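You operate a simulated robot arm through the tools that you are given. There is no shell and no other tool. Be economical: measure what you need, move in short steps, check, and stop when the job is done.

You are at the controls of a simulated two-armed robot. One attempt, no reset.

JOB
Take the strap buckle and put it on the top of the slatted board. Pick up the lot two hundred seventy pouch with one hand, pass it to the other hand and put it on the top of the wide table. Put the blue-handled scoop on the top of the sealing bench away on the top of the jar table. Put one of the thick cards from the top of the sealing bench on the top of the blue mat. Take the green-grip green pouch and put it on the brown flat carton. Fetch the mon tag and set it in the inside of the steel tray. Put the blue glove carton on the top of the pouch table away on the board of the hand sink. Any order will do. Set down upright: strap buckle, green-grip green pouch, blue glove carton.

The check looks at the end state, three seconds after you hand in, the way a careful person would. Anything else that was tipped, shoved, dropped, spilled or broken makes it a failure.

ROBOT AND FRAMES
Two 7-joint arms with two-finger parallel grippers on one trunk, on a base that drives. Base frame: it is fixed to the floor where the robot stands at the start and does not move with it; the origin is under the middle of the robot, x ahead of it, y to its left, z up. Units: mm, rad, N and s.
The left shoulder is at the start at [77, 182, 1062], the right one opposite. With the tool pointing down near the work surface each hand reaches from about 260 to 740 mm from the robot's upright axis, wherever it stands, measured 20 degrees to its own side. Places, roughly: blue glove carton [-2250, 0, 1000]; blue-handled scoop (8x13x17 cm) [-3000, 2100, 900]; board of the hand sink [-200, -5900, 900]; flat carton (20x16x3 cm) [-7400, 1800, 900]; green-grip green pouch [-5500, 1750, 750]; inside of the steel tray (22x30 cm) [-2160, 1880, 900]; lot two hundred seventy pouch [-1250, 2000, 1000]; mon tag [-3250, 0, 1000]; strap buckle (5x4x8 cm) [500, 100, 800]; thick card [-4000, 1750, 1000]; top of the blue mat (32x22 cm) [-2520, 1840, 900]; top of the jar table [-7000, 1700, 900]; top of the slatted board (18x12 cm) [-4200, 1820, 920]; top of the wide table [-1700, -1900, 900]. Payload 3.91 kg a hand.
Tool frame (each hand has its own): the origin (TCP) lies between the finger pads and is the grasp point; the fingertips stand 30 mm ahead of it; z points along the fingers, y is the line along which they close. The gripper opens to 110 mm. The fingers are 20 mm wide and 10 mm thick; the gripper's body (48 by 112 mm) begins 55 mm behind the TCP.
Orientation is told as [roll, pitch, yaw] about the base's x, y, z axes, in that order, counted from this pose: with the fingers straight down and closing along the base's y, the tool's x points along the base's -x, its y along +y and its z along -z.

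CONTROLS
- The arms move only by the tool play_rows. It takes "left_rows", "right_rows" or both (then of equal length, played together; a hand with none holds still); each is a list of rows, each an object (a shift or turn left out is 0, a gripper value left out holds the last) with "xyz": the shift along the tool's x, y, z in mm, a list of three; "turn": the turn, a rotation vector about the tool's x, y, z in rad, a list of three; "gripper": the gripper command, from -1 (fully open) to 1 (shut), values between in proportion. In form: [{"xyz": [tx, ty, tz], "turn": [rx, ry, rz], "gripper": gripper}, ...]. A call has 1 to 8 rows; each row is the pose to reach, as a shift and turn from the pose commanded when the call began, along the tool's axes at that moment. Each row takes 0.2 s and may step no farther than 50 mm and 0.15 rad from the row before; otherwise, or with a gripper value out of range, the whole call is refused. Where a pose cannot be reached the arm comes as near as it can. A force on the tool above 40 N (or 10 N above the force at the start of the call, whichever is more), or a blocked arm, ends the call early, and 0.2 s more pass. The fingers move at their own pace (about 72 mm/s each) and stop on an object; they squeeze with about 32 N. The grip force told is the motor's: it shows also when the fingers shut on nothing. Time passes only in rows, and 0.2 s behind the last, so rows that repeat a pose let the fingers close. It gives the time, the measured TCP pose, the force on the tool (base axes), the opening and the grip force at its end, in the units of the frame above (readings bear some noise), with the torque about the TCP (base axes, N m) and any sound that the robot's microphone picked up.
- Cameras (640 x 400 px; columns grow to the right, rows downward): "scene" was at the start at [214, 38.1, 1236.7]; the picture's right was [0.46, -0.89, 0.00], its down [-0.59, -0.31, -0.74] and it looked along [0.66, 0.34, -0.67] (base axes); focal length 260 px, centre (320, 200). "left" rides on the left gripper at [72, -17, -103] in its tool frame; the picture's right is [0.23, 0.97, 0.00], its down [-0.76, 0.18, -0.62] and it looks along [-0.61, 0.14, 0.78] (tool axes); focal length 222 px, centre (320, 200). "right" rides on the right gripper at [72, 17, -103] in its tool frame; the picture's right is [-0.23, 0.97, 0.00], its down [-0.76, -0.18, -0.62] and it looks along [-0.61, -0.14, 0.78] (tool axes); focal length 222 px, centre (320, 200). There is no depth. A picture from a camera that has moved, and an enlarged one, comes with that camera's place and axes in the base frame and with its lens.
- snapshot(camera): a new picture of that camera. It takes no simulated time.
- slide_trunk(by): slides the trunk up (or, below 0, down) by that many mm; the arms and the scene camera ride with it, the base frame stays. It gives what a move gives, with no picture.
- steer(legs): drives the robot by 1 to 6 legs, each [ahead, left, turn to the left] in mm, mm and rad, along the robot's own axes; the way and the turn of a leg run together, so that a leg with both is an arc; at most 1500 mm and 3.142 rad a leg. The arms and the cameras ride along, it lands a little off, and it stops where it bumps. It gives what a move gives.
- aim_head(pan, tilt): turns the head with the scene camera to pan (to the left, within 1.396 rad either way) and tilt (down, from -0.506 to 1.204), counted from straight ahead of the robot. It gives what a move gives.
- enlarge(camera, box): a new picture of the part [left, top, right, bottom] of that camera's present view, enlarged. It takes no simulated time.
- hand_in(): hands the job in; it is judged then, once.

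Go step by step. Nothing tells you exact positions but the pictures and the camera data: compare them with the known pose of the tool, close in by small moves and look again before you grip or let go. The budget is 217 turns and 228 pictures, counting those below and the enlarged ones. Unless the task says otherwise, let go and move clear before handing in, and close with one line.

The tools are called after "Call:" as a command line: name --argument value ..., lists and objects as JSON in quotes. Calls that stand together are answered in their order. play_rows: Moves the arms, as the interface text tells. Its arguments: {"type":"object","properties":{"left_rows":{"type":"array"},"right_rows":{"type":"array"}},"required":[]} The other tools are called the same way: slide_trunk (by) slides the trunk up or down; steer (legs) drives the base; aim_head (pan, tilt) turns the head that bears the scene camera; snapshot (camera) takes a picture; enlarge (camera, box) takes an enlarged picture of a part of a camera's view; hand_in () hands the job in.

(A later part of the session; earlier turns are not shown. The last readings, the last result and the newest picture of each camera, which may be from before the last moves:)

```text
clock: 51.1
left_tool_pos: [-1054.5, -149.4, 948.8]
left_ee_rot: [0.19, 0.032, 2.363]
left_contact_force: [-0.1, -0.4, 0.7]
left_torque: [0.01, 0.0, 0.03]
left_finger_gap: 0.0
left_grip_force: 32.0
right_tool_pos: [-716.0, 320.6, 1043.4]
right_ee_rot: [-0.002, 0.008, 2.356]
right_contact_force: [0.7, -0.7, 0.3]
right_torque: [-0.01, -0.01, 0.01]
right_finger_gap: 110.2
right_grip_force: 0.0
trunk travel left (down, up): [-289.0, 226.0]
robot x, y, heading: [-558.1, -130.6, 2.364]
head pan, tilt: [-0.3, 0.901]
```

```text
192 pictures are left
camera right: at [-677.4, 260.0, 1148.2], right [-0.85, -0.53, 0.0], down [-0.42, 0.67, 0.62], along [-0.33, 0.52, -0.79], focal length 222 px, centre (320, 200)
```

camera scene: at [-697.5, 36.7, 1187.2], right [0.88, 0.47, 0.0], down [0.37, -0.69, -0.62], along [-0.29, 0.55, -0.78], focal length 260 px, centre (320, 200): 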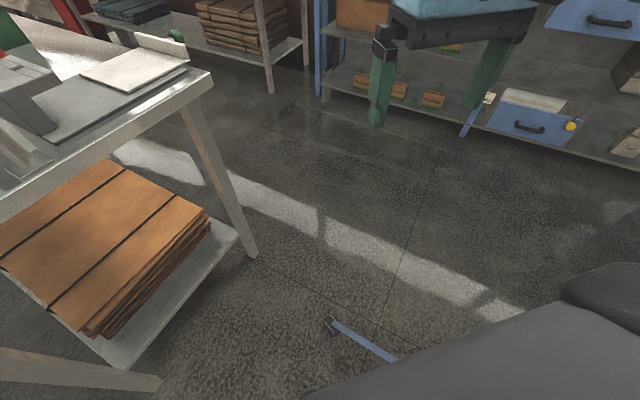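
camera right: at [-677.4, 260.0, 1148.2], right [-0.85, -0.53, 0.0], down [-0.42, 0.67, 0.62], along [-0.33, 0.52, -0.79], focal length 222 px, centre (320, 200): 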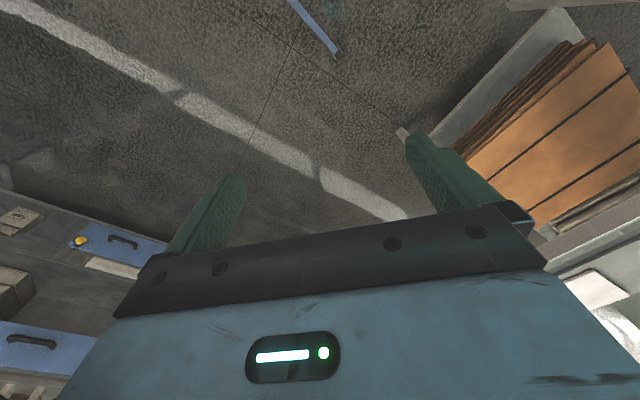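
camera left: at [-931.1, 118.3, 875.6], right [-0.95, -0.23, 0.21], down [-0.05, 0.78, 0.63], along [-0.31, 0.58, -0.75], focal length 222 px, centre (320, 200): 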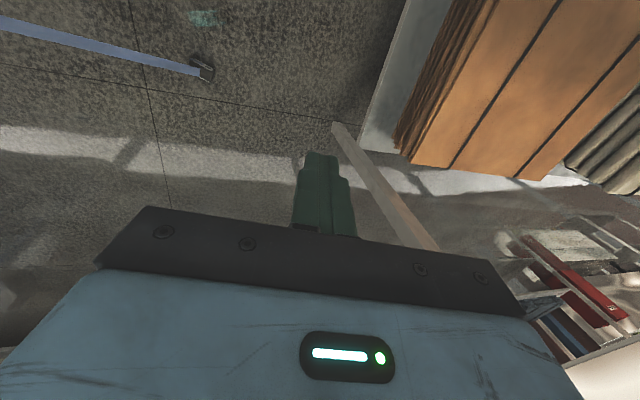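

Call:
aim_head --pan 1.3 --tilt 0.7

Call:
snapshot --camera "scene"

```text
clock: 52.8
left_tool_pos: [-1054.4, -149.2, 947.4]
left_ee_rot: [0.188, 0.031, 2.363]
left_contact_force: [-0.1, -0.5, -1.1]
left_torque: [0.0, -0.03, 0.0]
left_finger_gap: 0.1
left_grip_force: 32.2
right_tool_pos: [-715.8, 321.2, 1044.7]
right_ee_rot: [0.001, 0.006, 2.356]
right_contact_force: [0.1, 0.5, -0.7]
right_torque: [-0.01, 0.0, 0.0]
right_finger_gap: 110.3
right_grip_force: 0.0
trunk travel left (down, up): [-289.0, 226.0]
robot x, y, heading: [-557.8, -131.2, 2.36]
head pan, tilt: [1.3, 0.7]
```

```text
191 pictures are left
camera scene: at [-735.9, -71.9, 1203.3], right [-0.49, 0.87, 0.0], down [0.56, 0.32, -0.76], along [-0.66, -0.38, -0.64], focal length 260 px, centre (320, 200)
```

scene: 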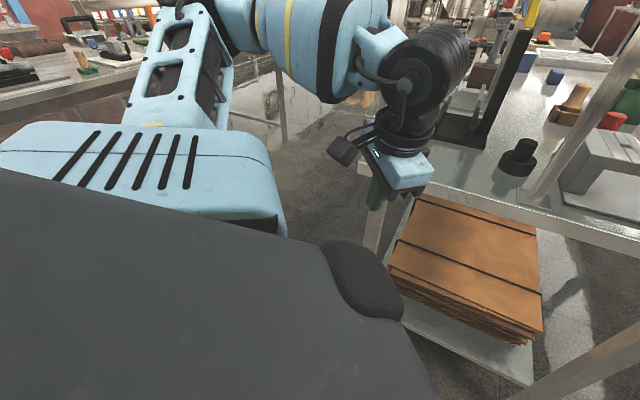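

I pull the left hand in away from the table and line the right hand up over the buckle, then lower the trunk.

Call:
play_rows --left_rows '[{"xyz": [30, -35, -10]}, {"xyz": [60, -70, -20]}, {"xyz": [90, -105, -30]}, {"xyz": [110, -135, -40]}, {"xyz": [110, -160, -50]}]' --right_rows '[{"xyz": [-10, 15, 0], "turn": [0, 0, -0.14]}, {"xyz": [-20, 30, 30], "turn": [0, 0, -0.28]}, {"xyz": [-34, 45, 60], "turn": [0, 0, -0.42]}, {"xyz": [-34, 56, 90], "turn": [0, 0, -0.57]}, {"xyz": [-34, 56, 120], "turn": [0, 0, -0.57]}]'

Call:
slide_trunk --by -285

Call:
snapshot --camera "right"

```text
clock: 53.7
left_tool_pos: [-934.0, -103.1, 986.8]
left_ee_rot: [0.192, 0.019, 2.359]
left_contact_force: [-2.6, 7.7, -0.3]
left_torque: [-0.81, -0.29, 0.63]
left_finger_gap: 0.0
left_grip_force: 32.0
left hand out of reach, approached as far as the arm can: row 2, 3, 4
right_tool_pos: [-773.0, 308.3, 977.9]
right_ee_rot: [0.004, 0.006, 2.814]
right_contact_force: [0.3, -0.4, -0.3]
right_torque: [-0.01, -0.04, -0.01]
right_finger_gap: 109.9
right_grip_force: 0.0
trunk travel left (down, up): [-289.0, 226.0]
robot x, y, heading: [-554.2, -133.8, 2.361]
head pan, tilt: [1.3, 0.7]
stopped in row 4 (left hand): the force on the tool passed its limit at 97 N (the readings are from after the stop); the commanded pose is now the measured one
```

```text
clock: 54.2
left_tool_pos: [-936.5, -100.9, 980.2]
left_ee_rot: [0.189, 0.015, 2.361]
left_contact_force: [-5.2, 4.1, -4.1]
left_torque: [-0.33, -0.16, 0.22]
left_finger_gap: 0.0
left_grip_force: 32.3
right_tool_pos: [-774.4, 307.9, 969.5]
right_ee_rot: [0.007, 0.01, 2.816]
right_contact_force: [-0.5, -0.2, 0.2]
right_torque: [0.01, 0.02, -0.01]
right_finger_gap: 109.9
right_grip_force: 0.0
trunk travel left (down, up): [-282.0, 233.0]
robot x, y, heading: [-558.4, -133.0, 2.365]
head pan, tilt: [1.3, 0.7]
stopped: the force on the tool passed its limit at 50 N (the readings are from after the stop); the commanded pose is now the measured one
```

```text
190 pictures are left
camera right: at [-712.6, 271.1, 1074.3], right [-0.53, -0.85, 0.0], down [-0.67, 0.42, 0.62], along [-0.52, 0.32, -0.79], focal length 222 px, centre (320, 200)
```

right: 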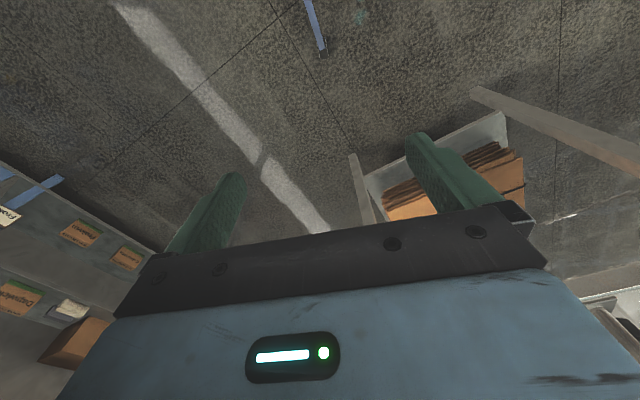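

The left hand met something at 97 N; let me see what before moving on.

Call:
snapshot --camera "scene"

Call:
snapshot --camera "left"

```text
189 pictures are left
camera scene: at [-737.5, -70.5, 1196.1], right [-0.49, 0.87, 0.0], down [0.56, 0.32, -0.76], along [-0.66, -0.38, -0.64], focal length 260 px, centre (320, 200)
```

scene: 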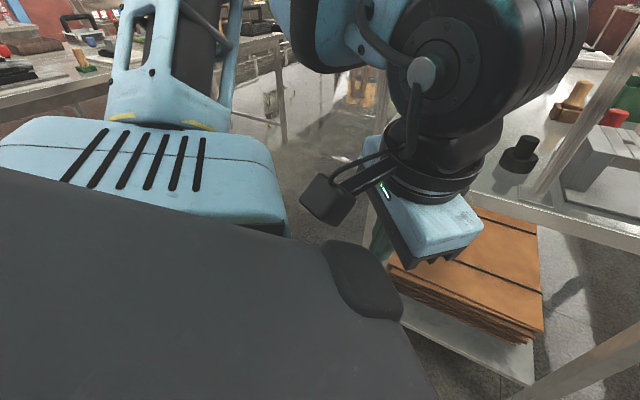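

```text
188 pictures are left
camera left: at [-860.4, -126.0, 1078.9], right [-0.51, -0.84, 0.19], down [-0.59, 0.5, 0.64], along [-0.63, 0.22, -0.75], focal length 222 px, centre (320, 200)
```

left: 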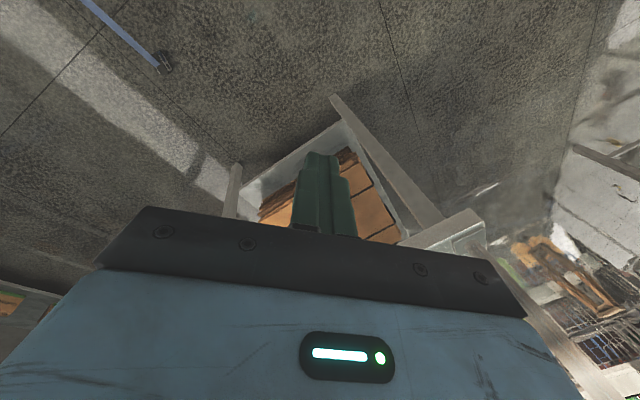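

That was self-contact with my own torso. I back the left hand out a bit and then lower the trunk.

Call:
play_rows --left_rows '[{"xyz": [-25, 15, 0]}, {"xyz": [-50, 30, 0]}, {"xyz": [-50, 30, 0]}]'

Call:
slide_trunk --by -281

Call:
snapshot --camera "right"

```text
clock: 55.0
left_tool_pos: [-990.1, -86.9, 985.3]
left_ee_rot: [0.193, 0.016, 2.362]
left_contact_force: [1.0, -0.6, 0.0]
left_torque: [0.0, -0.01, 0.0]
left_finger_gap: 0.3
left_grip_force: 32.0
right_tool_pos: [-775.6, 308.5, 970.8]
right_ee_rot: [0.005, 0.009, 2.815]
right_contact_force: [-0.3, -0.9, 0.8]
right_torque: [-0.01, -0.03, 0.0]
right_finger_gap: 110.2
right_grip_force: 0.0
trunk travel left (down, up): [-282.0, 233.0]
robot x, y, heading: [-556.9, -134.7, 2.354]
head pan, tilt: [1.3, 0.7]
```

```text
clock: 57.8
left_tool_pos: [-998.4, -81.6, 715.6]
left_ee_rot: [0.193, 0.028, 2.362]
left_contact_force: [-1.5, -0.6, -0.4]
left_torque: [0.01, 0.0, 0.01]
left_finger_gap: 0.0
left_grip_force: 31.5
right_tool_pos: [-774.6, 307.7, 688.6]
right_ee_rot: [0.004, 0.009, 2.815]
right_contact_force: [0.4, -0.9, 0.5]
right_torque: [0.0, 0.0, -0.02]
right_finger_gap: 109.9
right_grip_force: 0.1
trunk travel left (down, up): [-1.0, 514.0]
robot x, y, heading: [-559.4, -134.4, 2.362]
head pan, tilt: [1.3, 0.7]
```

```text
187 pictures are left
camera right: at [-712.3, 270.9, 793.5], right [-0.53, -0.85, 0.0], down [-0.67, 0.42, 0.62], along [-0.52, 0.32, -0.79], focal length 222 px, centre (320, 200)
```

right: 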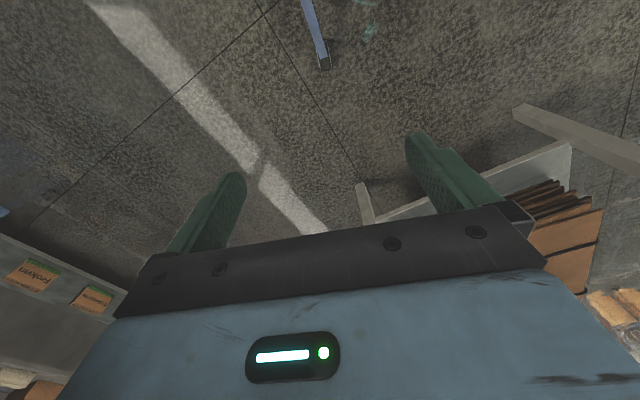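

Call:
play_rows --right_rows '[{"xyz": [0, 0, 48]}, {"xyz": [0, 0, 96]}, {"xyz": [0, 0, 144]}, {"xyz": [0, 0, 192]}, {"xyz": [0, 0, 240]}, {"xyz": [0, 0, 288]}, {"xyz": [0, 0, 336]}, {"xyz": [0, 0, 384], "turn": [0, 0, -0.11]}]'

Call:
snapshot --camera "right"

```text
clock: 59.6
left_tool_pos: [-998.8, -81.6, 715.2]
left_ee_rot: [0.191, 0.029, 2.363]
left_contact_force: [0.1, 0.8, -0.4]
left_torque: [-0.01, 0.0, 0.02]
left_finger_gap: 0.0
left_grip_force: 31.8
right_tool_pos: [-768.8, 303.6, 306.7]
right_ee_rot: [0.005, 0.007, 2.925]
right_contact_force: [-0.2, 0.0, 0.9]
right_torque: [-0.02, 0.0, 0.02]
right_finger_gap: 109.8
right_grip_force: 0.0
trunk travel left (down, up): [-1.0, 514.0]
robot x, y, heading: [-555.5, -128.9, 2.361]
head pan, tilt: [1.3, 0.7]
```

```text
186 pictures are left
camera right: at [-701.7, 274.5, 411.2], right [-0.43, -0.9, 0.0], down [-0.71, 0.34, 0.62], along [-0.56, 0.26, -0.79], focal length 222 px, centre (320, 200)
```

right: 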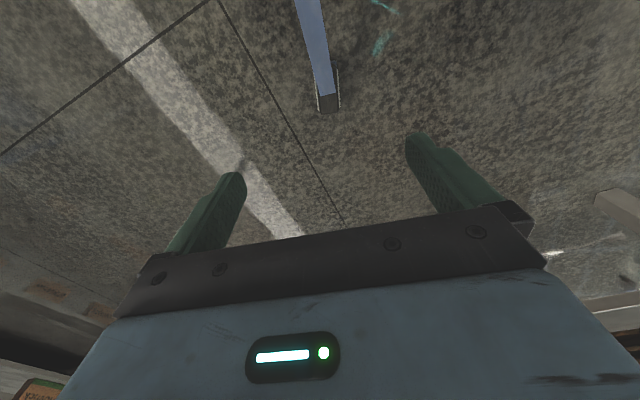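

Call:
play_rows --right_rows '[{"xyz": [-14, 8, 48], "gripper": -0.3}, {"xyz": [-14, 8, 96]}, {"xyz": [-14, 8, 144]}, {"xyz": [-14, 8, 190]}, {"xyz": [-14, 8, 205]}]'

Call:
snapshot --camera "right"

```text
refused: row 1 steps farther than a row can; nothing moved
```

```text
185 pictures are left
camera right: at [-701.7, 274.5, 411.2], right [-0.43, -0.9, 0.0], down [-0.71, 0.34, 0.62], along [-0.56, 0.26, -0.79], focal length 222 px, centre (320, 200)
```

right: 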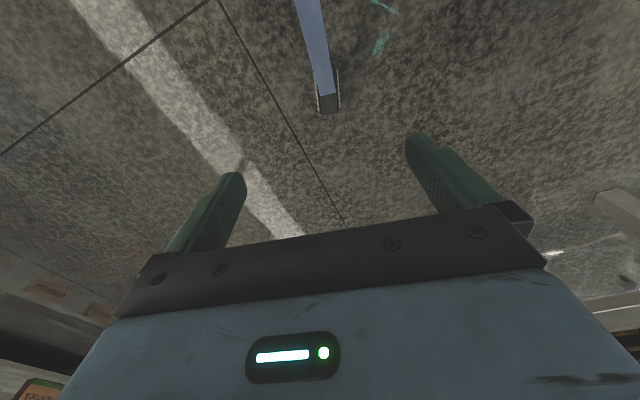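

Call:
play_rows --right_rows '[{"xyz": [-10, 8, 40], "gripper": -0.2}, {"xyz": [-14, 8, 88]}, {"xyz": [-14, 8, 136]}, {"xyz": [-14, 8, 180]}, {"xyz": [-14, 8, 200]}]'

Call:
snapshot --camera "right"

```text
clock: 60.8
left_tool_pos: [-999.7, -80.3, 715.0]
left_ee_rot: [0.192, 0.031, 2.361]
left_contact_force: [-0.3, -0.3, -0.3]
left_torque: [0.0, 0.0, -0.02]
left_finger_gap: 0.4
left_grip_force: 32.2
right_tool_pos: [-783.6, 298.6, 105.3]
right_ee_rot: [0.005, 0.008, 2.927]
right_contact_force: [-0.1, 0.4, -0.3]
right_torque: [0.0, -0.01, 0.04]
right_finger_gap: 66.0
right_grip_force: 0.1
trunk travel left (down, up): [-1.0, 514.0]
robot x, y, heading: [-558.4, -136.4, 2.361]
head pan, tilt: [1.3, 0.7]
```

```text
184 pictures are left
camera right: at [-717.6, 268.7, 209.1], right [-0.43, -0.9, 0.0], down [-0.71, 0.34, 0.62], along [-0.56, 0.26, -0.79], focal length 222 px, centre (320, 200)
```

right: 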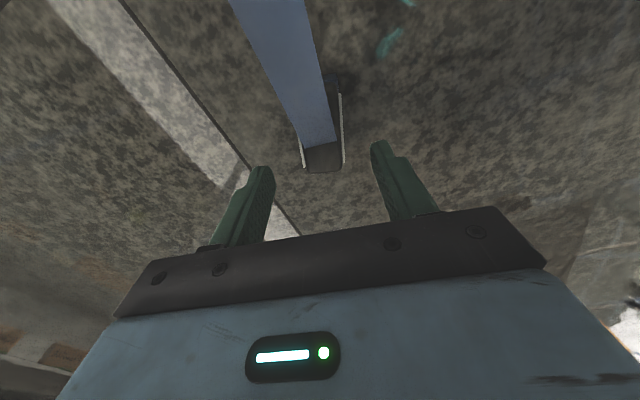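

Call:
play_rows --right_rows '[{"xyz": [0, 5, 20], "turn": [0, 0, 0.12]}, {"xyz": [0, 5, 45], "turn": [0, 0, 0.22]}, {"xyz": [0, 5, 66], "turn": [0, 0, 0.22]}, {"xyz": [0, 5, 66], "turn": [0, 0, 0.22], "gripper": 1}, {"xyz": [0, 5, 66], "turn": [0, 0, 0.22], "gripper": 1}, {"xyz": [0, 5, 66], "turn": [0, 0, 0.22], "gripper": 1}]'

Call:
snapshot --camera "right"

```text
clock: 62.2
left_tool_pos: [-999.0, -80.4, 715.1]
left_ee_rot: [0.192, 0.03, 2.361]
left_contact_force: [0.0, 0.1, -0.4]
left_torque: [0.01, 0.0, 0.0]
left_finger_gap: 0.0
left_grip_force: 32.0
right_tool_pos: [-786.3, 294.4, 40.2]
right_ee_rot: [0.004, 0.009, 2.705]
right_contact_force: [-0.7, 0.1, 0.1]
right_torque: [0.01, -0.01, 0.01]
right_finger_gap: 31.5
right_grip_force: 32.1
trunk travel left (down, up): [-1.0, 514.0]
robot x, y, heading: [-558.1, -130.4, 2.363]
head pan, tilt: [1.3, 0.7]
```

```text
183 pictures are left
camera right: at [-728.3, 250.7, 144.4], right [-0.62, -0.79, 0.0], down [-0.62, 0.49, 0.62], along [-0.48, 0.38, -0.79], focal length 222 px, centre (320, 200)
```

right: 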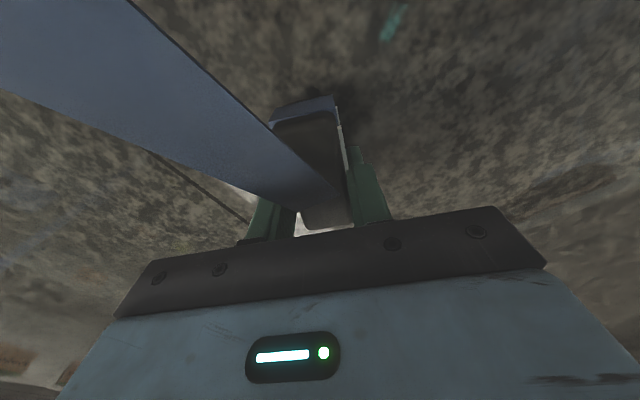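

Gripped the buckle across its depth (31 mm gap). I lift it and check the pull on the strap.

Call:
play_rows --right_rows '[{"xyz": [0, 0, -48]}, {"xyz": [0, 0, -96]}, {"xyz": [0, 0, -144]}, {"xyz": [0, 0, -192]}, {"xyz": [0, 0, -240]}, {"xyz": [0, 0, -288]}, {"xyz": [0, 0, -336]}, {"xyz": [0, 0, -380]}]'

Call:
play_rows --right_rows '[{"xyz": [0, 0, -48]}, {"xyz": [0, 0, -96]}, {"xyz": [0, 0, -144]}, {"xyz": [0, 0, -192]}, {"xyz": [0, 0, -240]}, {"xyz": [0, 0, -288]}, {"xyz": [0, 0, -336]}, {"xyz": [0, 0, -380]}]'

Call:
snapshot --camera "right"

```text
clock: 64.0
left_tool_pos: [-999.3, -80.4, 716.2]
left_ee_rot: [0.191, 0.03, 2.362]
left_contact_force: [-0.1, 0.3, -0.8]
left_torque: [0.02, 0.01, 0.02]
left_finger_gap: 0.0
left_grip_force: 31.9
right_tool_pos: [-788.8, 295.2, 420.7]
right_ee_rot: [0.002, 0.009, 2.705]
right_contact_force: [0.2, -0.3, -1.5]
right_torque: [-0.01, 0.04, -0.04]
right_finger_gap: 31.3
right_grip_force: 31.9
trunk travel left (down, up): [-1.0, 514.0]
robot x, y, heading: [-558.6, -137.6, 2.361]
head pan, tilt: [1.3, 0.7]
```

```text
clock: 65.8
left_tool_pos: [-998.7, -80.6, 716.4]
left_ee_rot: [0.191, 0.027, 2.362]
left_contact_force: [-0.5, -0.6, -0.4]
left_torque: [0.01, -0.01, 0.04]
left_finger_gap: 0.2
left_grip_force: 32.3
right_tool_pos: [-789.9, 298.4, 796.7]
right_ee_rot: [0.003, 0.008, 2.705]
right_contact_force: [-0.8, 0.9, -0.4]
right_torque: [0.03, -0.01, -0.04]
right_finger_gap: 31.5
right_grip_force: 31.5
trunk travel left (down, up): [-1.0, 514.0]
robot x, y, heading: [-557.1, -129.9, 2.359]
head pan, tilt: [1.3, 0.7]
```

```text
182 pictures are left
camera right: at [-732.4, 254.7, 900.7], right [-0.62, -0.79, 0.0], down [-0.62, 0.49, 0.62], along [-0.48, 0.38, -0.79], focal length 222 px, centre (320, 200)
```

right: 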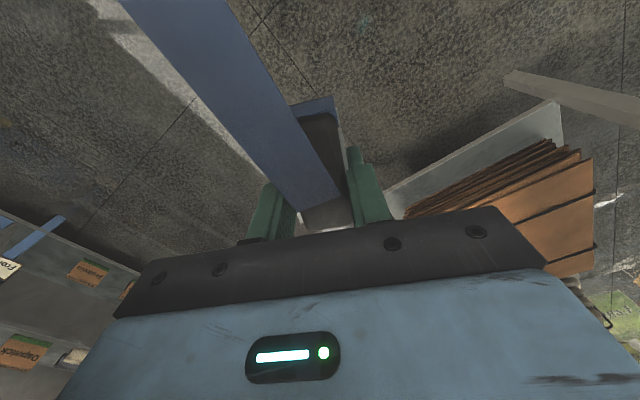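

Slack again, no pull. I raise the trunk and turn left so that the hand faces away from the carton near the strap's full length, keeping clear of the table.

Call:
slide_trunk --by 260

Call:
steer --legs '[[0, 0, 0.75]]'

Call:
aim_head --pan -0.5 --tilt 0.6

Call:
snapshot --camera "scene"

```text
clock: 68.5
left_tool_pos: [-1000.2, -80.4, 975.6]
left_ee_rot: [0.19, 0.031, 2.361]
left_contact_force: [0.2, -0.8, -0.3]
left_torque: [-0.01, 0.02, -0.04]
left_finger_gap: 0.0
left_grip_force: 31.5
right_tool_pos: [-790.9, 299.5, 1058.6]
right_ee_rot: [0.002, 0.011, 2.704]
right_contact_force: [0.5, -0.1, -1.0]
right_torque: [0.04, 0.0, -0.04]
right_finger_gap: 31.6
right_grip_force: 32.6
trunk travel left (down, up): [-261.0, 254.0]
robot x, y, heading: [-558.9, -132.8, 2.362]
head pan, tilt: [1.3, 0.7]
```

```text
clock: 70.9
left_tool_pos: [-916.7, -396.0, 974.3]
left_ee_rot: [0.192, 0.03, 3.117]
left_contact_force: [0.0, -0.5, 0.3]
left_torque: [0.0, 0.01, -0.01]
left_finger_gap: 0.0
left_grip_force: 31.8
right_tool_pos: [-1024.4, 21.9, 1059.9]
right_ee_rot: [0.003, 0.01, -2.824]
right_contact_force: [-0.1, 0.4, -0.1]
right_torque: [0.01, 0.0, 0.01]
right_finger_gap: 31.4
right_grip_force: 31.7
trunk travel left (down, up): [-261.0, 254.0]
robot x, y, heading: [-558.7, -133.5, 3.107]
head pan, tilt: [1.3, 0.7]
```

```text
clock: 72.7
left_tool_pos: [-916.8, -395.5, 976.8]
left_ee_rot: [0.192, 0.03, 3.114]
left_contact_force: [-0.7, 0.1, 0.6]
left_torque: [0.0, 0.01, -0.01]
left_finger_gap: 0.0
left_grip_force: 32.1
right_tool_pos: [-1025.0, 22.6, 1059.4]
right_ee_rot: [0.003, 0.008, -2.824]
right_contact_force: [0.3, 0.3, -0.6]
right_torque: [0.01, -0.01, 0.02]
right_finger_gap: 31.3
right_grip_force: 31.6
trunk travel left (down, up): [-261.0, 254.0]
robot x, y, heading: [-556.3, -134.0, 3.115]
head pan, tilt: [-0.499, 0.6]
```

```text
181 pictures are left
camera scene: at [-789.3, -85.4, 1183.6], right [0.5, 0.86, 0.0], down [0.49, -0.28, -0.83], along [-0.71, 0.42, -0.56], focal length 260 px, centre (320, 200)
```

scene: 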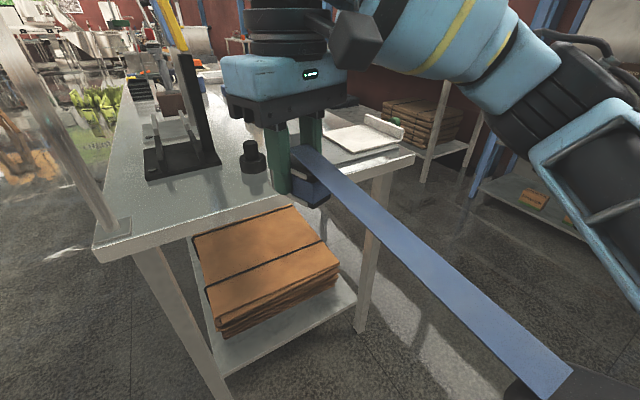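

Call:
play_rows --right_rows '[{"xyz": [-12, -4, 0]}, {"xyz": [-24, -8, 0]}, {"xyz": [-36, -12, 0]}, {"xyz": [-48, -16, 0]}, {"xyz": [-60, -20, 0]}, {"xyz": [-72, -24, 0]}, {"xyz": [-84, -28, 0]}, {"xyz": [-96, -31, 0]}]'

```text
clock: 74.5
left_tool_pos: [-917.0, -397.1, 975.6]
left_ee_rot: [0.191, 0.029, 3.116]
left_contact_force: [0.0, -0.5, -0.1]
left_torque: [0.0, 0.02, -0.02]
left_finger_gap: 0.0
left_grip_force: 31.7
right_tool_pos: [-1125.9, 23.8, 1057.3]
right_ee_rot: [0.003, 0.009, -2.824]
right_contact_force: [-0.1, 0.3, -1.0]
right_torque: [0.01, -0.03, 0.02]
right_finger_gap: 31.4
right_grip_force: 31.7
trunk travel left (down, up): [-261.0, 254.0]
robot x, y, heading: [-556.3, -130.2, 3.111]
head pan, tilt: [-0.499, 0.6]
```

At 1.67 m there's still no pull, so the strap may not be limited after all; the earlier stop was probably my elbow against the table's post. I retract the hand, turn north and check forces as I go into the aisle.

Call:
play_rows --right_rows '[{"xyz": [48, 0, 0]}, {"xyz": [96, 0, 0]}, {"xyz": [140, 0, 0]}]'

Call:
steer --legs '[[0, 0, -1.54], [500, 0, 0]]'

Call:
aim_head --pan 0 --tilt 0.5

Call:
snapshot --camera "scene"

```text
clock: 75.3
left_tool_pos: [-915.3, -395.9, 976.2]
left_ee_rot: [0.193, 0.028, 3.116]
left_contact_force: [0.8, -0.2, -0.1]
left_torque: [-0.02, 0.01, 0.02]
left_finger_gap: 0.0
left_grip_force: 31.9
right_tool_pos: [-993.3, 66.8, 1058.3]
right_ee_rot: [0.002, 0.009, -2.825]
right_contact_force: [0.2, 0.6, -1.0]
right_torque: [-0.01, 0.01, -0.02]
right_finger_gap: 31.4
right_grip_force: 32.3
trunk travel left (down, up): [-261.0, 254.0]
robot x, y, heading: [-559.5, -133.6, 3.114]
head pan, tilt: [-0.499, 0.6]
```

```text
clock: 82.0
left_tool_pos: [-823.7, 708.6, 975.0]
left_ee_rot: [0.192, 0.029, 1.565]
left_contact_force: [-0.1, 0.4, -0.8]
left_torque: [-0.01, 0.01, -0.02]
left_finger_gap: 0.0
left_grip_force: 31.7
right_tool_pos: [-363.9, 796.5, 1059.2]
right_ee_rot: [0.004, 0.011, 1.907]
right_contact_force: [0.5, 0.8, -0.8]
right_torque: [-0.01, 0.01, -0.03]
right_finger_gap: 31.3
right_grip_force: 32.2
trunk travel left (down, up): [-261.0, 254.0]
robot x, y, heading: [-556.9, 355.0, 1.56]
head pan, tilt: [-0.499, 0.6]
```

```text
clock: 82.9
left_tool_pos: [-824.5, 709.1, 975.2]
left_ee_rot: [0.192, 0.03, 1.564]
left_contact_force: [0.2, 0.3, -0.8]
left_torque: [0.01, 0.0, -0.04]
left_finger_gap: 0.0
left_grip_force: 32.4
right_tool_pos: [-364.3, 796.7, 1059.5]
right_ee_rot: [0.004, 0.008, 1.907]
right_contact_force: [-1.1, 0.2, -0.7]
right_torque: [0.01, 0.03, 0.01]
right_finger_gap: 31.2
right_grip_force: 31.6
trunk travel left (down, up): [-261.0, 254.0]
robot x, y, heading: [-559.1, 357.2, 1.56]
head pan, tilt: [0.0, 0.499]
```

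```text
180 pictures are left
camera scene: at [-550.9, 602.0, 1192.7], right [1.0, -0.01, 0.0], down [-0.01, -0.48, -0.88], along [0.01, 0.88, -0.48], focal length 260 px, centre (320, 200)
```

scene: 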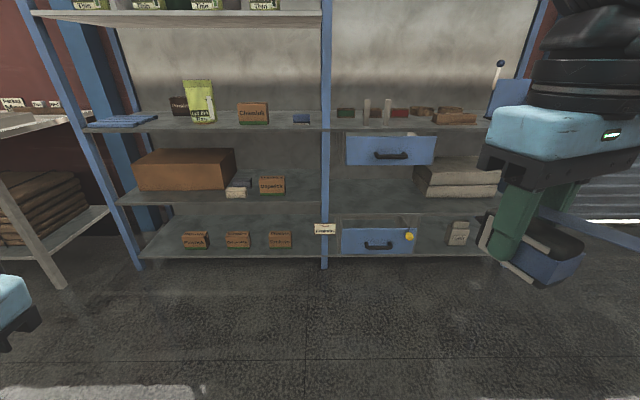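

The pouch with "Lot 270" stands on the shelf. The buckle is still held; I go on in shorter legs watching the grip.

Call:
steer --legs '[[450, 0, 0], [0, 300, 0]]'

Call:
steer --legs '[[0, 150, 0]]'

```text
clock: 88.5
left_tool_pos: [-1122.0, 1166.8, 974.6]
left_ee_rot: [0.192, 0.03, 1.555]
left_contact_force: [0.4, 0.3, 0.1]
left_torque: [-0.01, -0.04, 0.01]
left_finger_gap: 0.1
left_grip_force: 32.4
right_tool_pos: [-662.0, 1250.7, 1060.3]
right_ee_rot: [0.004, 0.01, 1.9]
right_contact_force: [0.0, 0.9, -0.2]
right_torque: [-0.02, 0.01, -0.01]
right_finger_gap: 31.2
right_grip_force: 31.7
trunk travel left (down, up): [-261.0, 254.0]
robot x, y, heading: [-852.1, 808.1, 1.552]
head pan, tilt: [0.0, 0.499]
```

```text
clock: 90.5
left_tool_pos: [-1280.0, 1168.3, 975.7]
left_ee_rot: [0.192, 0.031, 1.56]
left_contact_force: [0.5, 1.0, 0.7]
left_torque: [0.02, -0.01, -0.01]
left_finger_gap: 0.0
left_grip_force: 31.8
right_tool_pos: [-817.1, 1254.5, 1058.8]
right_ee_rot: [0.003, 0.009, 1.904]
right_contact_force: [0.4, -0.4, 0.6]
right_torque: [-0.02, 0.0, -0.01]
right_finger_gap: 31.3
right_grip_force: 32.0
trunk travel left (down, up): [-261.0, 254.0]
robot x, y, heading: [-1014.9, 813.9, 1.556]
head pan, tilt: [0.0, 0.499]
```

Call:
steer --legs '[[0, 250, 0]]'

Call:
steer --legs '[[0, 250, 0]]'

Call:
snapshot --camera "right"

Call:
snapshot --camera "scene"

```text
clock: 93.2
left_tool_pos: [-1520.6, 1169.1, 976.0]
left_ee_rot: [0.192, 0.026, 1.566]
left_contact_force: [-0.8, -1.3, 0.0]
left_torque: [0.0, 0.0, -0.01]
left_finger_gap: 0.0
left_grip_force: 31.8
right_tool_pos: [-1060.0, 1257.4, 1059.8]
right_ee_rot: [0.005, 0.008, 1.908]
right_contact_force: [-0.4, 0.2, -0.9]
right_torque: [0.02, -0.02, 0.0]
right_finger_gap: 31.3
right_grip_force: 31.8
trunk travel left (down, up): [-261.0, 254.0]
robot x, y, heading: [-1253.1, 817.2, 1.568]
head pan, tilt: [0.0, 0.499]
```

```text
clock: 96.0
left_tool_pos: [-1774.0, 1168.9, 975.6]
left_ee_rot: [0.191, 0.028, 1.572]
left_contact_force: [-0.9, -0.1, -0.2]
left_torque: [0.0, 0.02, 0.03]
left_finger_gap: 0.0
left_grip_force: 31.6
right_tool_pos: [-1311.4, 1260.1, 1059.8]
right_ee_rot: [0.004, 0.01, 1.913]
right_contact_force: [1.0, 0.1, -0.3]
right_torque: [0.0, 0.0, 0.0]
right_finger_gap: 31.4
right_grip_force: 32.6
trunk travel left (down, up): [-261.0, 254.0]
robot x, y, heading: [-1503.2, 815.6, 1.566]
head pan, tilt: [0.0, 0.499]
```

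```text
179 pictures are left
camera right: at [-1304.0, 1188.2, 1163.8], right [-0.99, -0.11, 0.0], down [-0.09, 0.78, 0.62], along [-0.07, 0.61, -0.79], focal length 222 px, centre (320, 200)
```

right: 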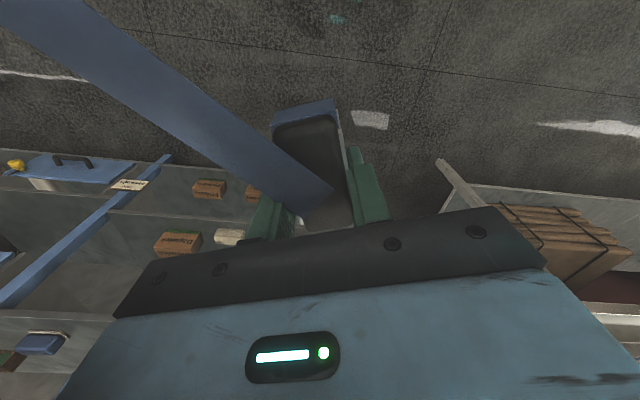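

```text
178 pictures are left
camera scene: at [-1498.8, 1064.2, 1192.7], right [1.0, 0.0, 0.0], down [0.0, -0.48, -0.88], along [0.0, 0.88, -0.48], focal length 260 px, centre (320, 200)
```

scene: 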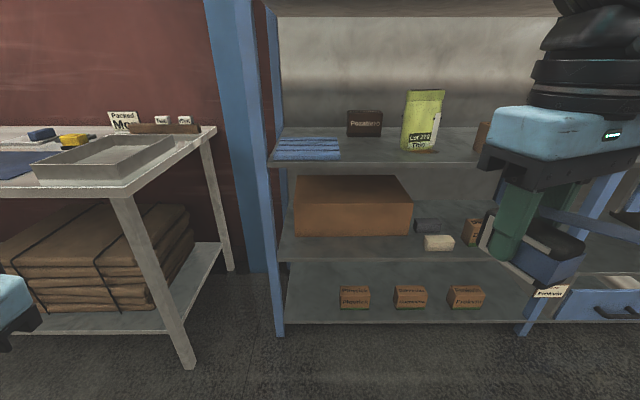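

No tether at all, good. I look along the aisle to the left before the longer drive.

Call:
aim_head --pan 1.25 --tilt 0.35

Call:
snapshot --camera "scene"

```text
clock: 97.4
left_tool_pos: [-1772.2, 1169.1, 975.7]
left_ee_rot: [0.192, 0.027, 1.571]
left_contact_force: [0.3, -0.4, -0.1]
left_torque: [0.03, 0.03, 0.02]
left_finger_gap: 0.0
left_grip_force: 32.3
right_tool_pos: [-1311.7, 1259.0, 1059.4]
right_ee_rot: [0.004, 0.011, 1.913]
right_contact_force: [0.8, -0.6, -1.2]
right_torque: [0.0, 0.03, -0.02]
right_finger_gap: 31.4
right_grip_force: 32.3
trunk travel left (down, up): [-261.0, 254.0]
robot x, y, heading: [-1501.1, 817.7, 1.57]
head pan, tilt: [1.25, 0.351]
```

```text
177 pictures are left
camera scene: at [-1587.1, 1002.9, 1206.4], right [0.32, 0.95, 0.0], down [0.33, -0.11, -0.94], along [-0.89, 0.3, -0.34], focal length 260 px, centre (320, 200)
```

scene: 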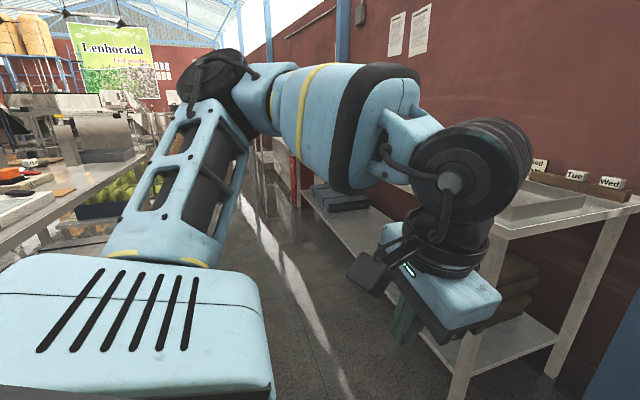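

Call:
steer --legs '[[0, 1450, 0]]'

Call:
steer --legs '[[0, 1430, 0]]'

Call:
aim_head --pan -0.1 --tilt 0.6

Call:
snapshot --camera "scene"

```text
clock: 110.1
left_tool_pos: [-3190.9, 1181.9, 974.6]
left_ee_rot: [0.192, 0.027, 1.559]
left_contact_force: [-0.2, 0.7, -0.2]
left_torque: [-0.01, 0.03, 0.0]
left_finger_gap: 0.0
left_grip_force: 31.3
right_tool_pos: [-2729.3, 1268.9, 1060.4]
right_ee_rot: [0.004, 0.011, 1.902]
right_contact_force: [-0.4, -0.1, -0.3]
right_torque: [-0.04, 0.0, 0.0]
right_finger_gap: 31.2
right_grip_force: 31.6
trunk travel left (down, up): [-261.0, 254.0]
robot x, y, heading: [-2920.6, 826.6, 1.561]
head pan, tilt: [1.25, 0.351]
```

```text
clock: 123.0
left_tool_pos: [-4636.0, 1228.0, 975.2]
left_ee_rot: [0.193, 0.028, 1.532]
left_contact_force: [0.6, 0.4, -0.2]
left_torque: [-0.01, -0.01, 0.0]
left_finger_gap: 0.0
left_grip_force: 32.2
right_tool_pos: [-4171.5, 1301.9, 1060.3]
right_ee_rot: [0.006, 0.012, 1.877]
right_contact_force: [0.4, -0.2, -0.6]
right_torque: [0.02, -0.01, -0.03]
right_finger_gap: 31.5
right_grip_force: 32.4
trunk travel left (down, up): [-261.0, 254.0]
robot x, y, heading: [-4377.5, 866.2, 1.531]
head pan, tilt: [1.25, 0.351]
```

```text
clock: 124.5
left_tool_pos: [-4635.6, 1227.6, 975.8]
left_ee_rot: [0.194, 0.027, 1.533]
left_contact_force: [-0.7, -0.3, 0.3]
left_torque: [-0.04, 0.01, 0.03]
left_finger_gap: 0.2
left_grip_force: 32.0
right_tool_pos: [-4172.1, 1301.2, 1058.9]
right_ee_rot: [0.002, 0.012, 1.876]
right_contact_force: [-0.1, -0.4, -1.2]
right_torque: [-0.03, -0.02, 0.04]
right_finger_gap: 31.1
right_grip_force: 31.8
trunk travel left (down, up): [-261.0, 254.0]
robot x, y, heading: [-4377.0, 864.5, 1.535]
head pan, tilt: [-0.099, 0.6]
```

```text
176 pictures are left
camera scene: at [-4357.5, 1109.4, 1183.6], right [0.99, -0.14, 0.0], down [-0.08, -0.56, -0.83], along [0.11, 0.82, -0.56], focal length 260 px, centre (320, 200)
```

scene: 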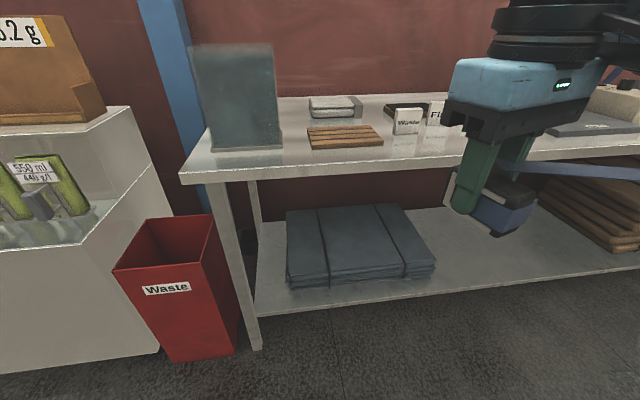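

The slatted board lies at about pixel (345,137). I look closely at how the buckle sits in the right hand.

Call:
enlarge --camera "scene" --box '[420, 100, 580, 250]'

Call:
enlarge --camera "right" --box '[220, 60, 420, 240]'

Call:
enlarge --camera "scene" --box '[270, 70, 470, 190]'

```text
2.67 times, centred on (500, 175) of scene
camera zoom: at [-4357.5, 1109.4, 1183.6], right [0.99, -0.14, 0.0], down [-0.08, -0.56, -0.83], along [0.11, 0.82, -0.56], focal length 692 px, centre (-160, 267)
```

zoom: 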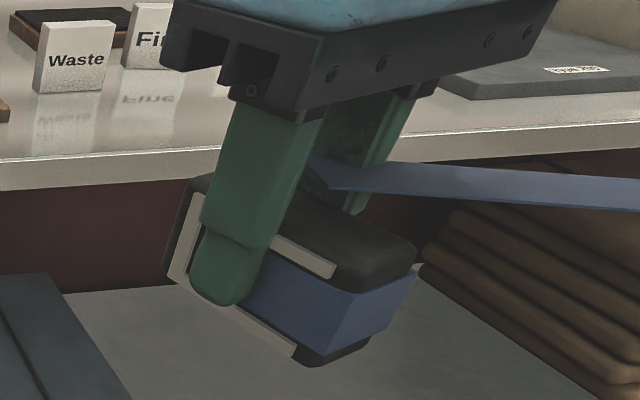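

```text
2.22 times, centred on (320, 150) of right
camera zoom: at [-4166.8, 1229.4, 1163.8], right [-1.0, -0.08, 0.0], down [-0.06, 0.79, 0.62], along [-0.05, 0.61, -0.79], focal length 494 px, centre (320, 311)
```

zoom: 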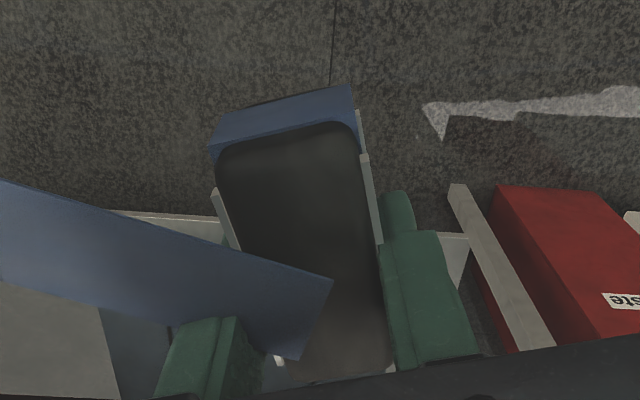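

```text
3.20 times, centred on (370, 130) of scene
camera zoom: at [-4357.5, 1109.4, 1183.6], right [0.99, -0.14, 0.0], down [-0.08, -0.56, -0.83], along [0.11, 0.82, -0.56], focal length 831 px, centre (160, 424)
```

zoom: 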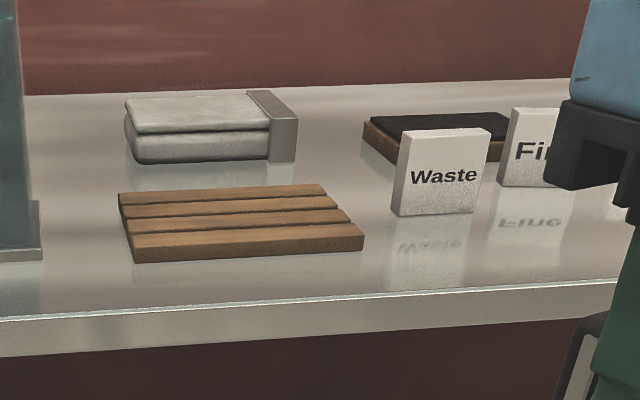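

The buckle's strap-fold end (its top) points back toward me. I'll re-grasp it in the air: the right hand will turn to fingers-left with the buckle upright, and the left hand will take it from above. First, straighten and raise the right hand.

Call:
play_rows --right_rows '[{"xyz": [0, 15, -30], "turn": [0, 0, 0.12]}, {"xyz": [0, 35, -60], "turn": [0, 0, 0.24]}, {"xyz": [0, 60, -90], "turn": [0, 0, 0.343]}, {"xyz": [0, 85, -100], "turn": [0, 0, 0.343]}, {"xyz": [0, 85, -100], "turn": [0, 0, 0.343]}]' --left_rows '[{"xyz": [0, 30, 0], "turn": [0.1, 0, 0]}, {"xyz": [0, 60, 0], "turn": [0.19, 0, 0]}, {"xyz": [0, 60, 0], "turn": [0.19, 0, 0], "gripper": -0.6}, {"xyz": [0, 60, -30], "turn": [0.19, 0, 0]}, {"xyz": [0, 60, -60], "turn": [0.19, 0, 0]}]'

```text
clock: 125.7
left_tool_pos: [-4682.5, 1234.4, 1046.5]
left_ee_rot: [0.003, 0.031, 1.533]
left_contact_force: [0.5, -0.6, 0.7]
left_torque: [0.0, 0.01, 0.02]
left_finger_gap: 87.9
left_grip_force: 0.1
right_tool_pos: [-4253.9, 1277.6, 1158.4]
right_ee_rot: [0.002, 0.009, 1.532]
right_contact_force: [-0.1, 0.5, -0.4]
right_torque: [0.01, 0.03, 0.01]
right_finger_gap: 31.2
right_grip_force: 31.7
trunk travel left (down, up): [-261.0, 254.0]
robot x, y, heading: [-4378.0, 870.3, 1.533]
head pan, tilt: [-0.099, 0.6]
```

Call:
play_rows --right_rows '[{"turn": [-0.086, 0.086, 0.086]}, {"turn": [-0.172, 0.172, 0.172]}, {"turn": [-0.258, 0.258, 0.258]}, {"turn": [-0.344, 0.344, 0.344]}, {"turn": [-0.43, 0.43, 0.43]}, {"turn": [-0.516, 0.516, 0.516]}, {"turn": [-0.602, 0.602, 0.602]}]'

Call:
snapshot --camera "scene"

```text
clock: 127.3
left_tool_pos: [-4682.4, 1235.1, 1045.0]
left_ee_rot: [0.002, 0.03, 1.532]
left_contact_force: [-0.4, 0.8, -0.3]
left_torque: [0.0, -0.01, 0.01]
left_finger_gap: 88.0
left_grip_force: 0.1
right_tool_pos: [-4252.0, 1277.3, 1160.8]
right_ee_rot: [0.456, 0.739, 1.063]
right_contact_force: [-0.6, -0.7, 0.3]
right_torque: [0.01, 0.0, -0.01]
right_finger_gap: 31.5
right_grip_force: 31.6
trunk travel left (down, up): [-261.0, 254.0]
robot x, y, heading: [-4375.6, 864.6, 1.524]
head pan, tilt: [-0.099, 0.6]
```

```text
172 pictures are left
camera scene: at [-4357.1, 1109.6, 1183.6], right [0.99, -0.14, 0.0], down [-0.08, -0.56, -0.82], along [0.12, 0.82, -0.57], focal length 260 px, centre (320, 200)
```

scene: 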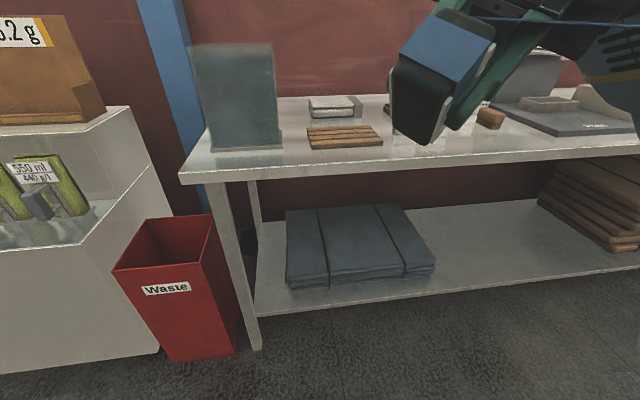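

Call:
play_rows --right_rows '[{"turn": [-0.086, 0.086, 0.086]}, {"turn": [-0.172, 0.172, 0.172]}, {"turn": [-0.258, 0.258, 0.258]}, {"turn": [-0.344, 0.344, 0.344]}, {"turn": [-0.43, 0.43, 0.43]}, {"turn": [-0.516, 0.516, 0.516]}, {"turn": [-0.607, 0.607, 0.607]}, {"turn": [-0.607, 0.607, 0.607]}]'

Call:
snapshot --camera "scene"

```text
refused: row 7 steps farther than a row can; nothing moved
```

```text
171 pictures are left
camera scene: at [-4357.1, 1109.6, 1183.6], right [0.99, -0.14, 0.0], down [-0.08, -0.56, -0.82], along [0.12, 0.82, -0.57], focal length 260 px, centre (320, 200)
```

scene: 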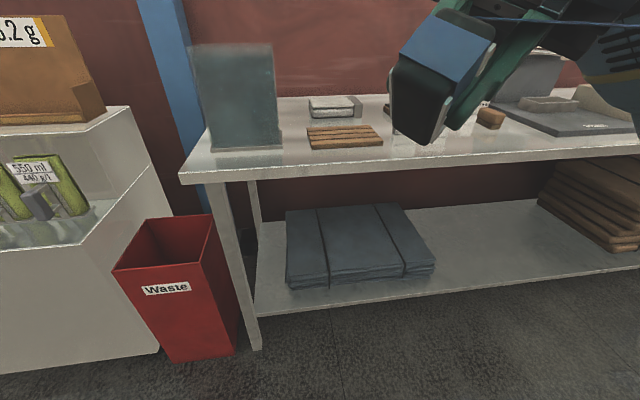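

Call:
play_rows --right_rows '[{"turn": [-0.086, 0.086, 0.086]}, {"turn": [-0.172, 0.172, 0.172]}, {"turn": [-0.258, 0.258, 0.258]}, {"turn": [-0.344, 0.344, 0.344]}, {"turn": [-0.43, 0.43, 0.43]}, {"turn": [-0.516, 0.516, 0.516]}, {"turn": [-0.602, 0.602, 0.602]}, {"turn": [-0.605, 0.605, 0.605]}]'

Call:
snapshot --camera "scene"

```text
clock: 129.1
left_tool_pos: [-4683.1, 1234.2, 1045.4]
left_ee_rot: [0.002, 0.03, 1.532]
left_contact_force: [0.3, 0.6, -0.3]
left_torque: [-0.04, 0.0, 0.01]
left_finger_gap: 88.1
left_grip_force: 0.0
right_tool_pos: [-4252.7, 1277.0, 1158.7]
right_ee_rot: [-1.493, 1.561, -1.529]
right_contact_force: [-0.2, -0.1, -0.4]
right_torque: [0.01, 0.0, 0.02]
right_finger_gap: 31.4
right_grip_force: 31.4
trunk travel left (down, up): [-261.0, 254.0]
robot x, y, heading: [-4380.9, 870.5, 1.531]
head pan, tilt: [-0.099, 0.6]
```

```text
170 pictures are left
camera scene: at [-4357.6, 1109.5, 1183.6], right [0.99, -0.14, 0.0], down [-0.08, -0.56, -0.82], along [0.12, 0.82, -0.57], focal length 260 px, centre (320, 200)
```

scene: 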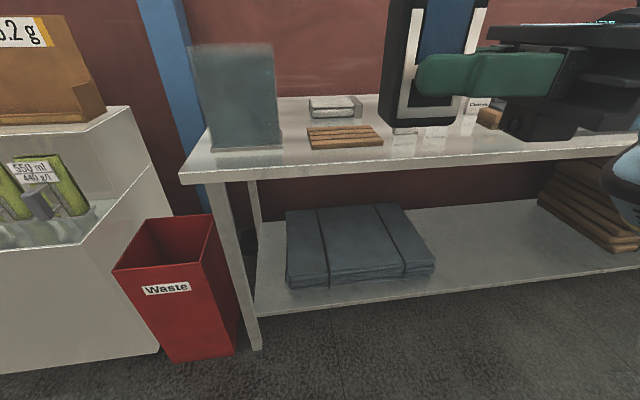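

The buckle is now upright in the right hand. I bring it to the left side for the handover and raise the left hand above.

Call:
play_rows --right_rows '[{"xyz": [-12, 4, 45]}, {"xyz": [-24, 8, 90]}, {"xyz": [-36, 12, 135]}, {"xyz": [-48, 16, 180]}, {"xyz": [-60, 20, 225]}, {"xyz": [-60, 20, 235]}]' --left_rows '[{"xyz": [0, 0, -45]}, {"xyz": [0, 0, -90]}, {"xyz": [0, 0, -135]}, {"xyz": [0, 0, -180]}, {"xyz": [0, 0, -220]}, {"xyz": [0, 0, -220]}]'

Call:
snapshot --camera "scene"

Call:
snapshot --camera "left"

```text
clock: 130.5
left_tool_pos: [-4681.9, 1236.9, 1246.9]
left_ee_rot: [0.002, 0.026, 1.533]
left_contact_force: [0.9, 0.4, 0.5]
left_torque: [0.02, 0.0, 0.02]
left_finger_gap: 88.0
left_grip_force: 0.1
left hand out of reach, approached as far as the arm can: row 5, 6
right_tool_pos: [-4486.4, 1305.2, 1101.4]
right_ee_rot: [-1.375, 1.562, -1.41]
right_contact_force: [0.9, -0.5, -0.5]
right_torque: [-0.03, -0.02, -0.01]
right_finger_gap: 31.1
right_grip_force: 32.0
trunk travel left (down, up): [-261.0, 254.0]
robot x, y, heading: [-4375.4, 862.7, 1.529]
head pan, tilt: [-0.099, 0.6]
```

```text
169 pictures are left
camera scene: at [-4357.0, 1109.1, 1183.7], right [0.99, -0.14, 0.0], down [-0.08, -0.56, -0.83], along [0.11, 0.82, -0.56], focal length 260 px, centre (320, 200)
```

scene: 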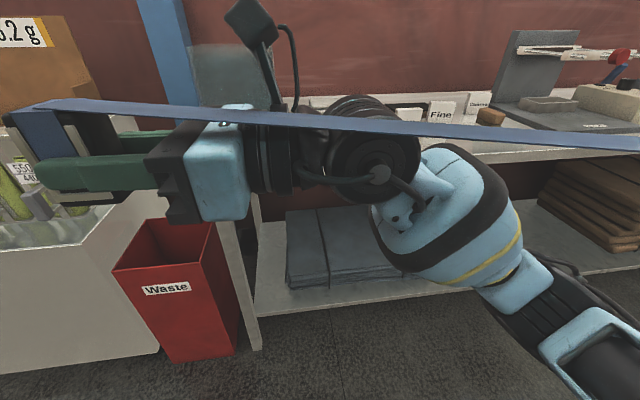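

```text
168 pictures are left
camera left: at [-4667.5, 1166.2, 1352.0], right [-0.98, -0.19, 0.01], down [-0.15, 0.78, 0.6], along [-0.12, 0.59, -0.8], focal length 222 px, centre (320, 200)
```

left: 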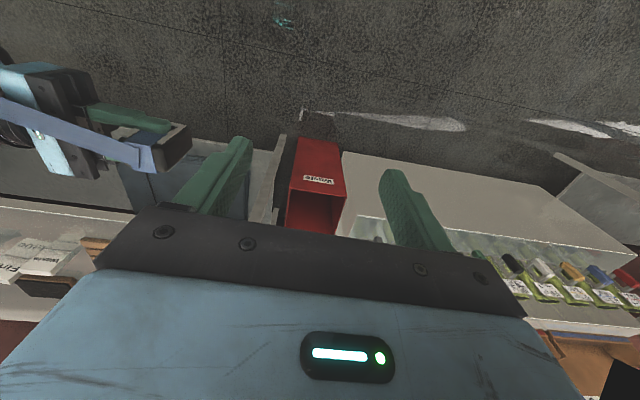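

Call:
enlarge --camera "left" --box '[60, 80, 260, 240]'

Call:
enlarge --camera "scene" --box '[0, 70, 200, 230]'

```text
2.50 times, centred on (160, 160) of left
camera zoom: at [-4667.5, 1166.2, 1352.0], right [-0.98, -0.19, 0.01], down [-0.15, 0.78, 0.6], along [-0.12, 0.59, -0.8], focal length 555 px, centre (720, 300)
```

zoom: 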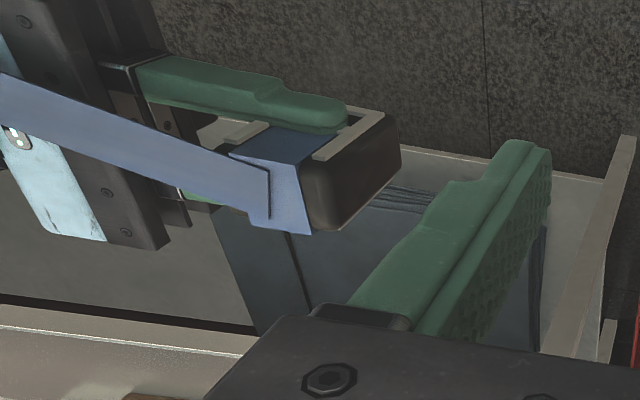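

```text
2.50 times, centred on (100, 150) of scene
camera zoom: at [-4357.0, 1109.1, 1183.7], right [0.99, -0.14, 0.0], down [-0.08, -0.56, -0.83], along [0.11, 0.82, -0.56], focal length 649 px, centre (870, 325)
```

zoom: 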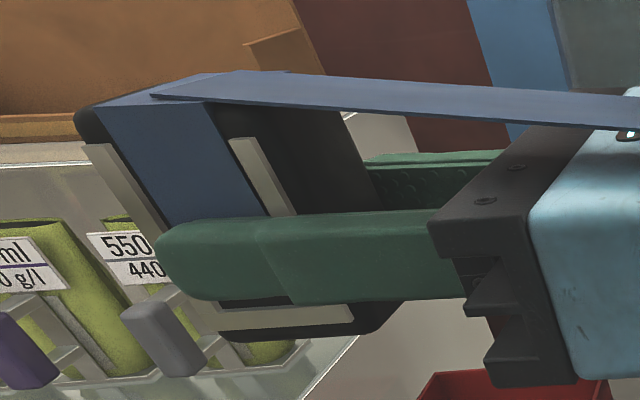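

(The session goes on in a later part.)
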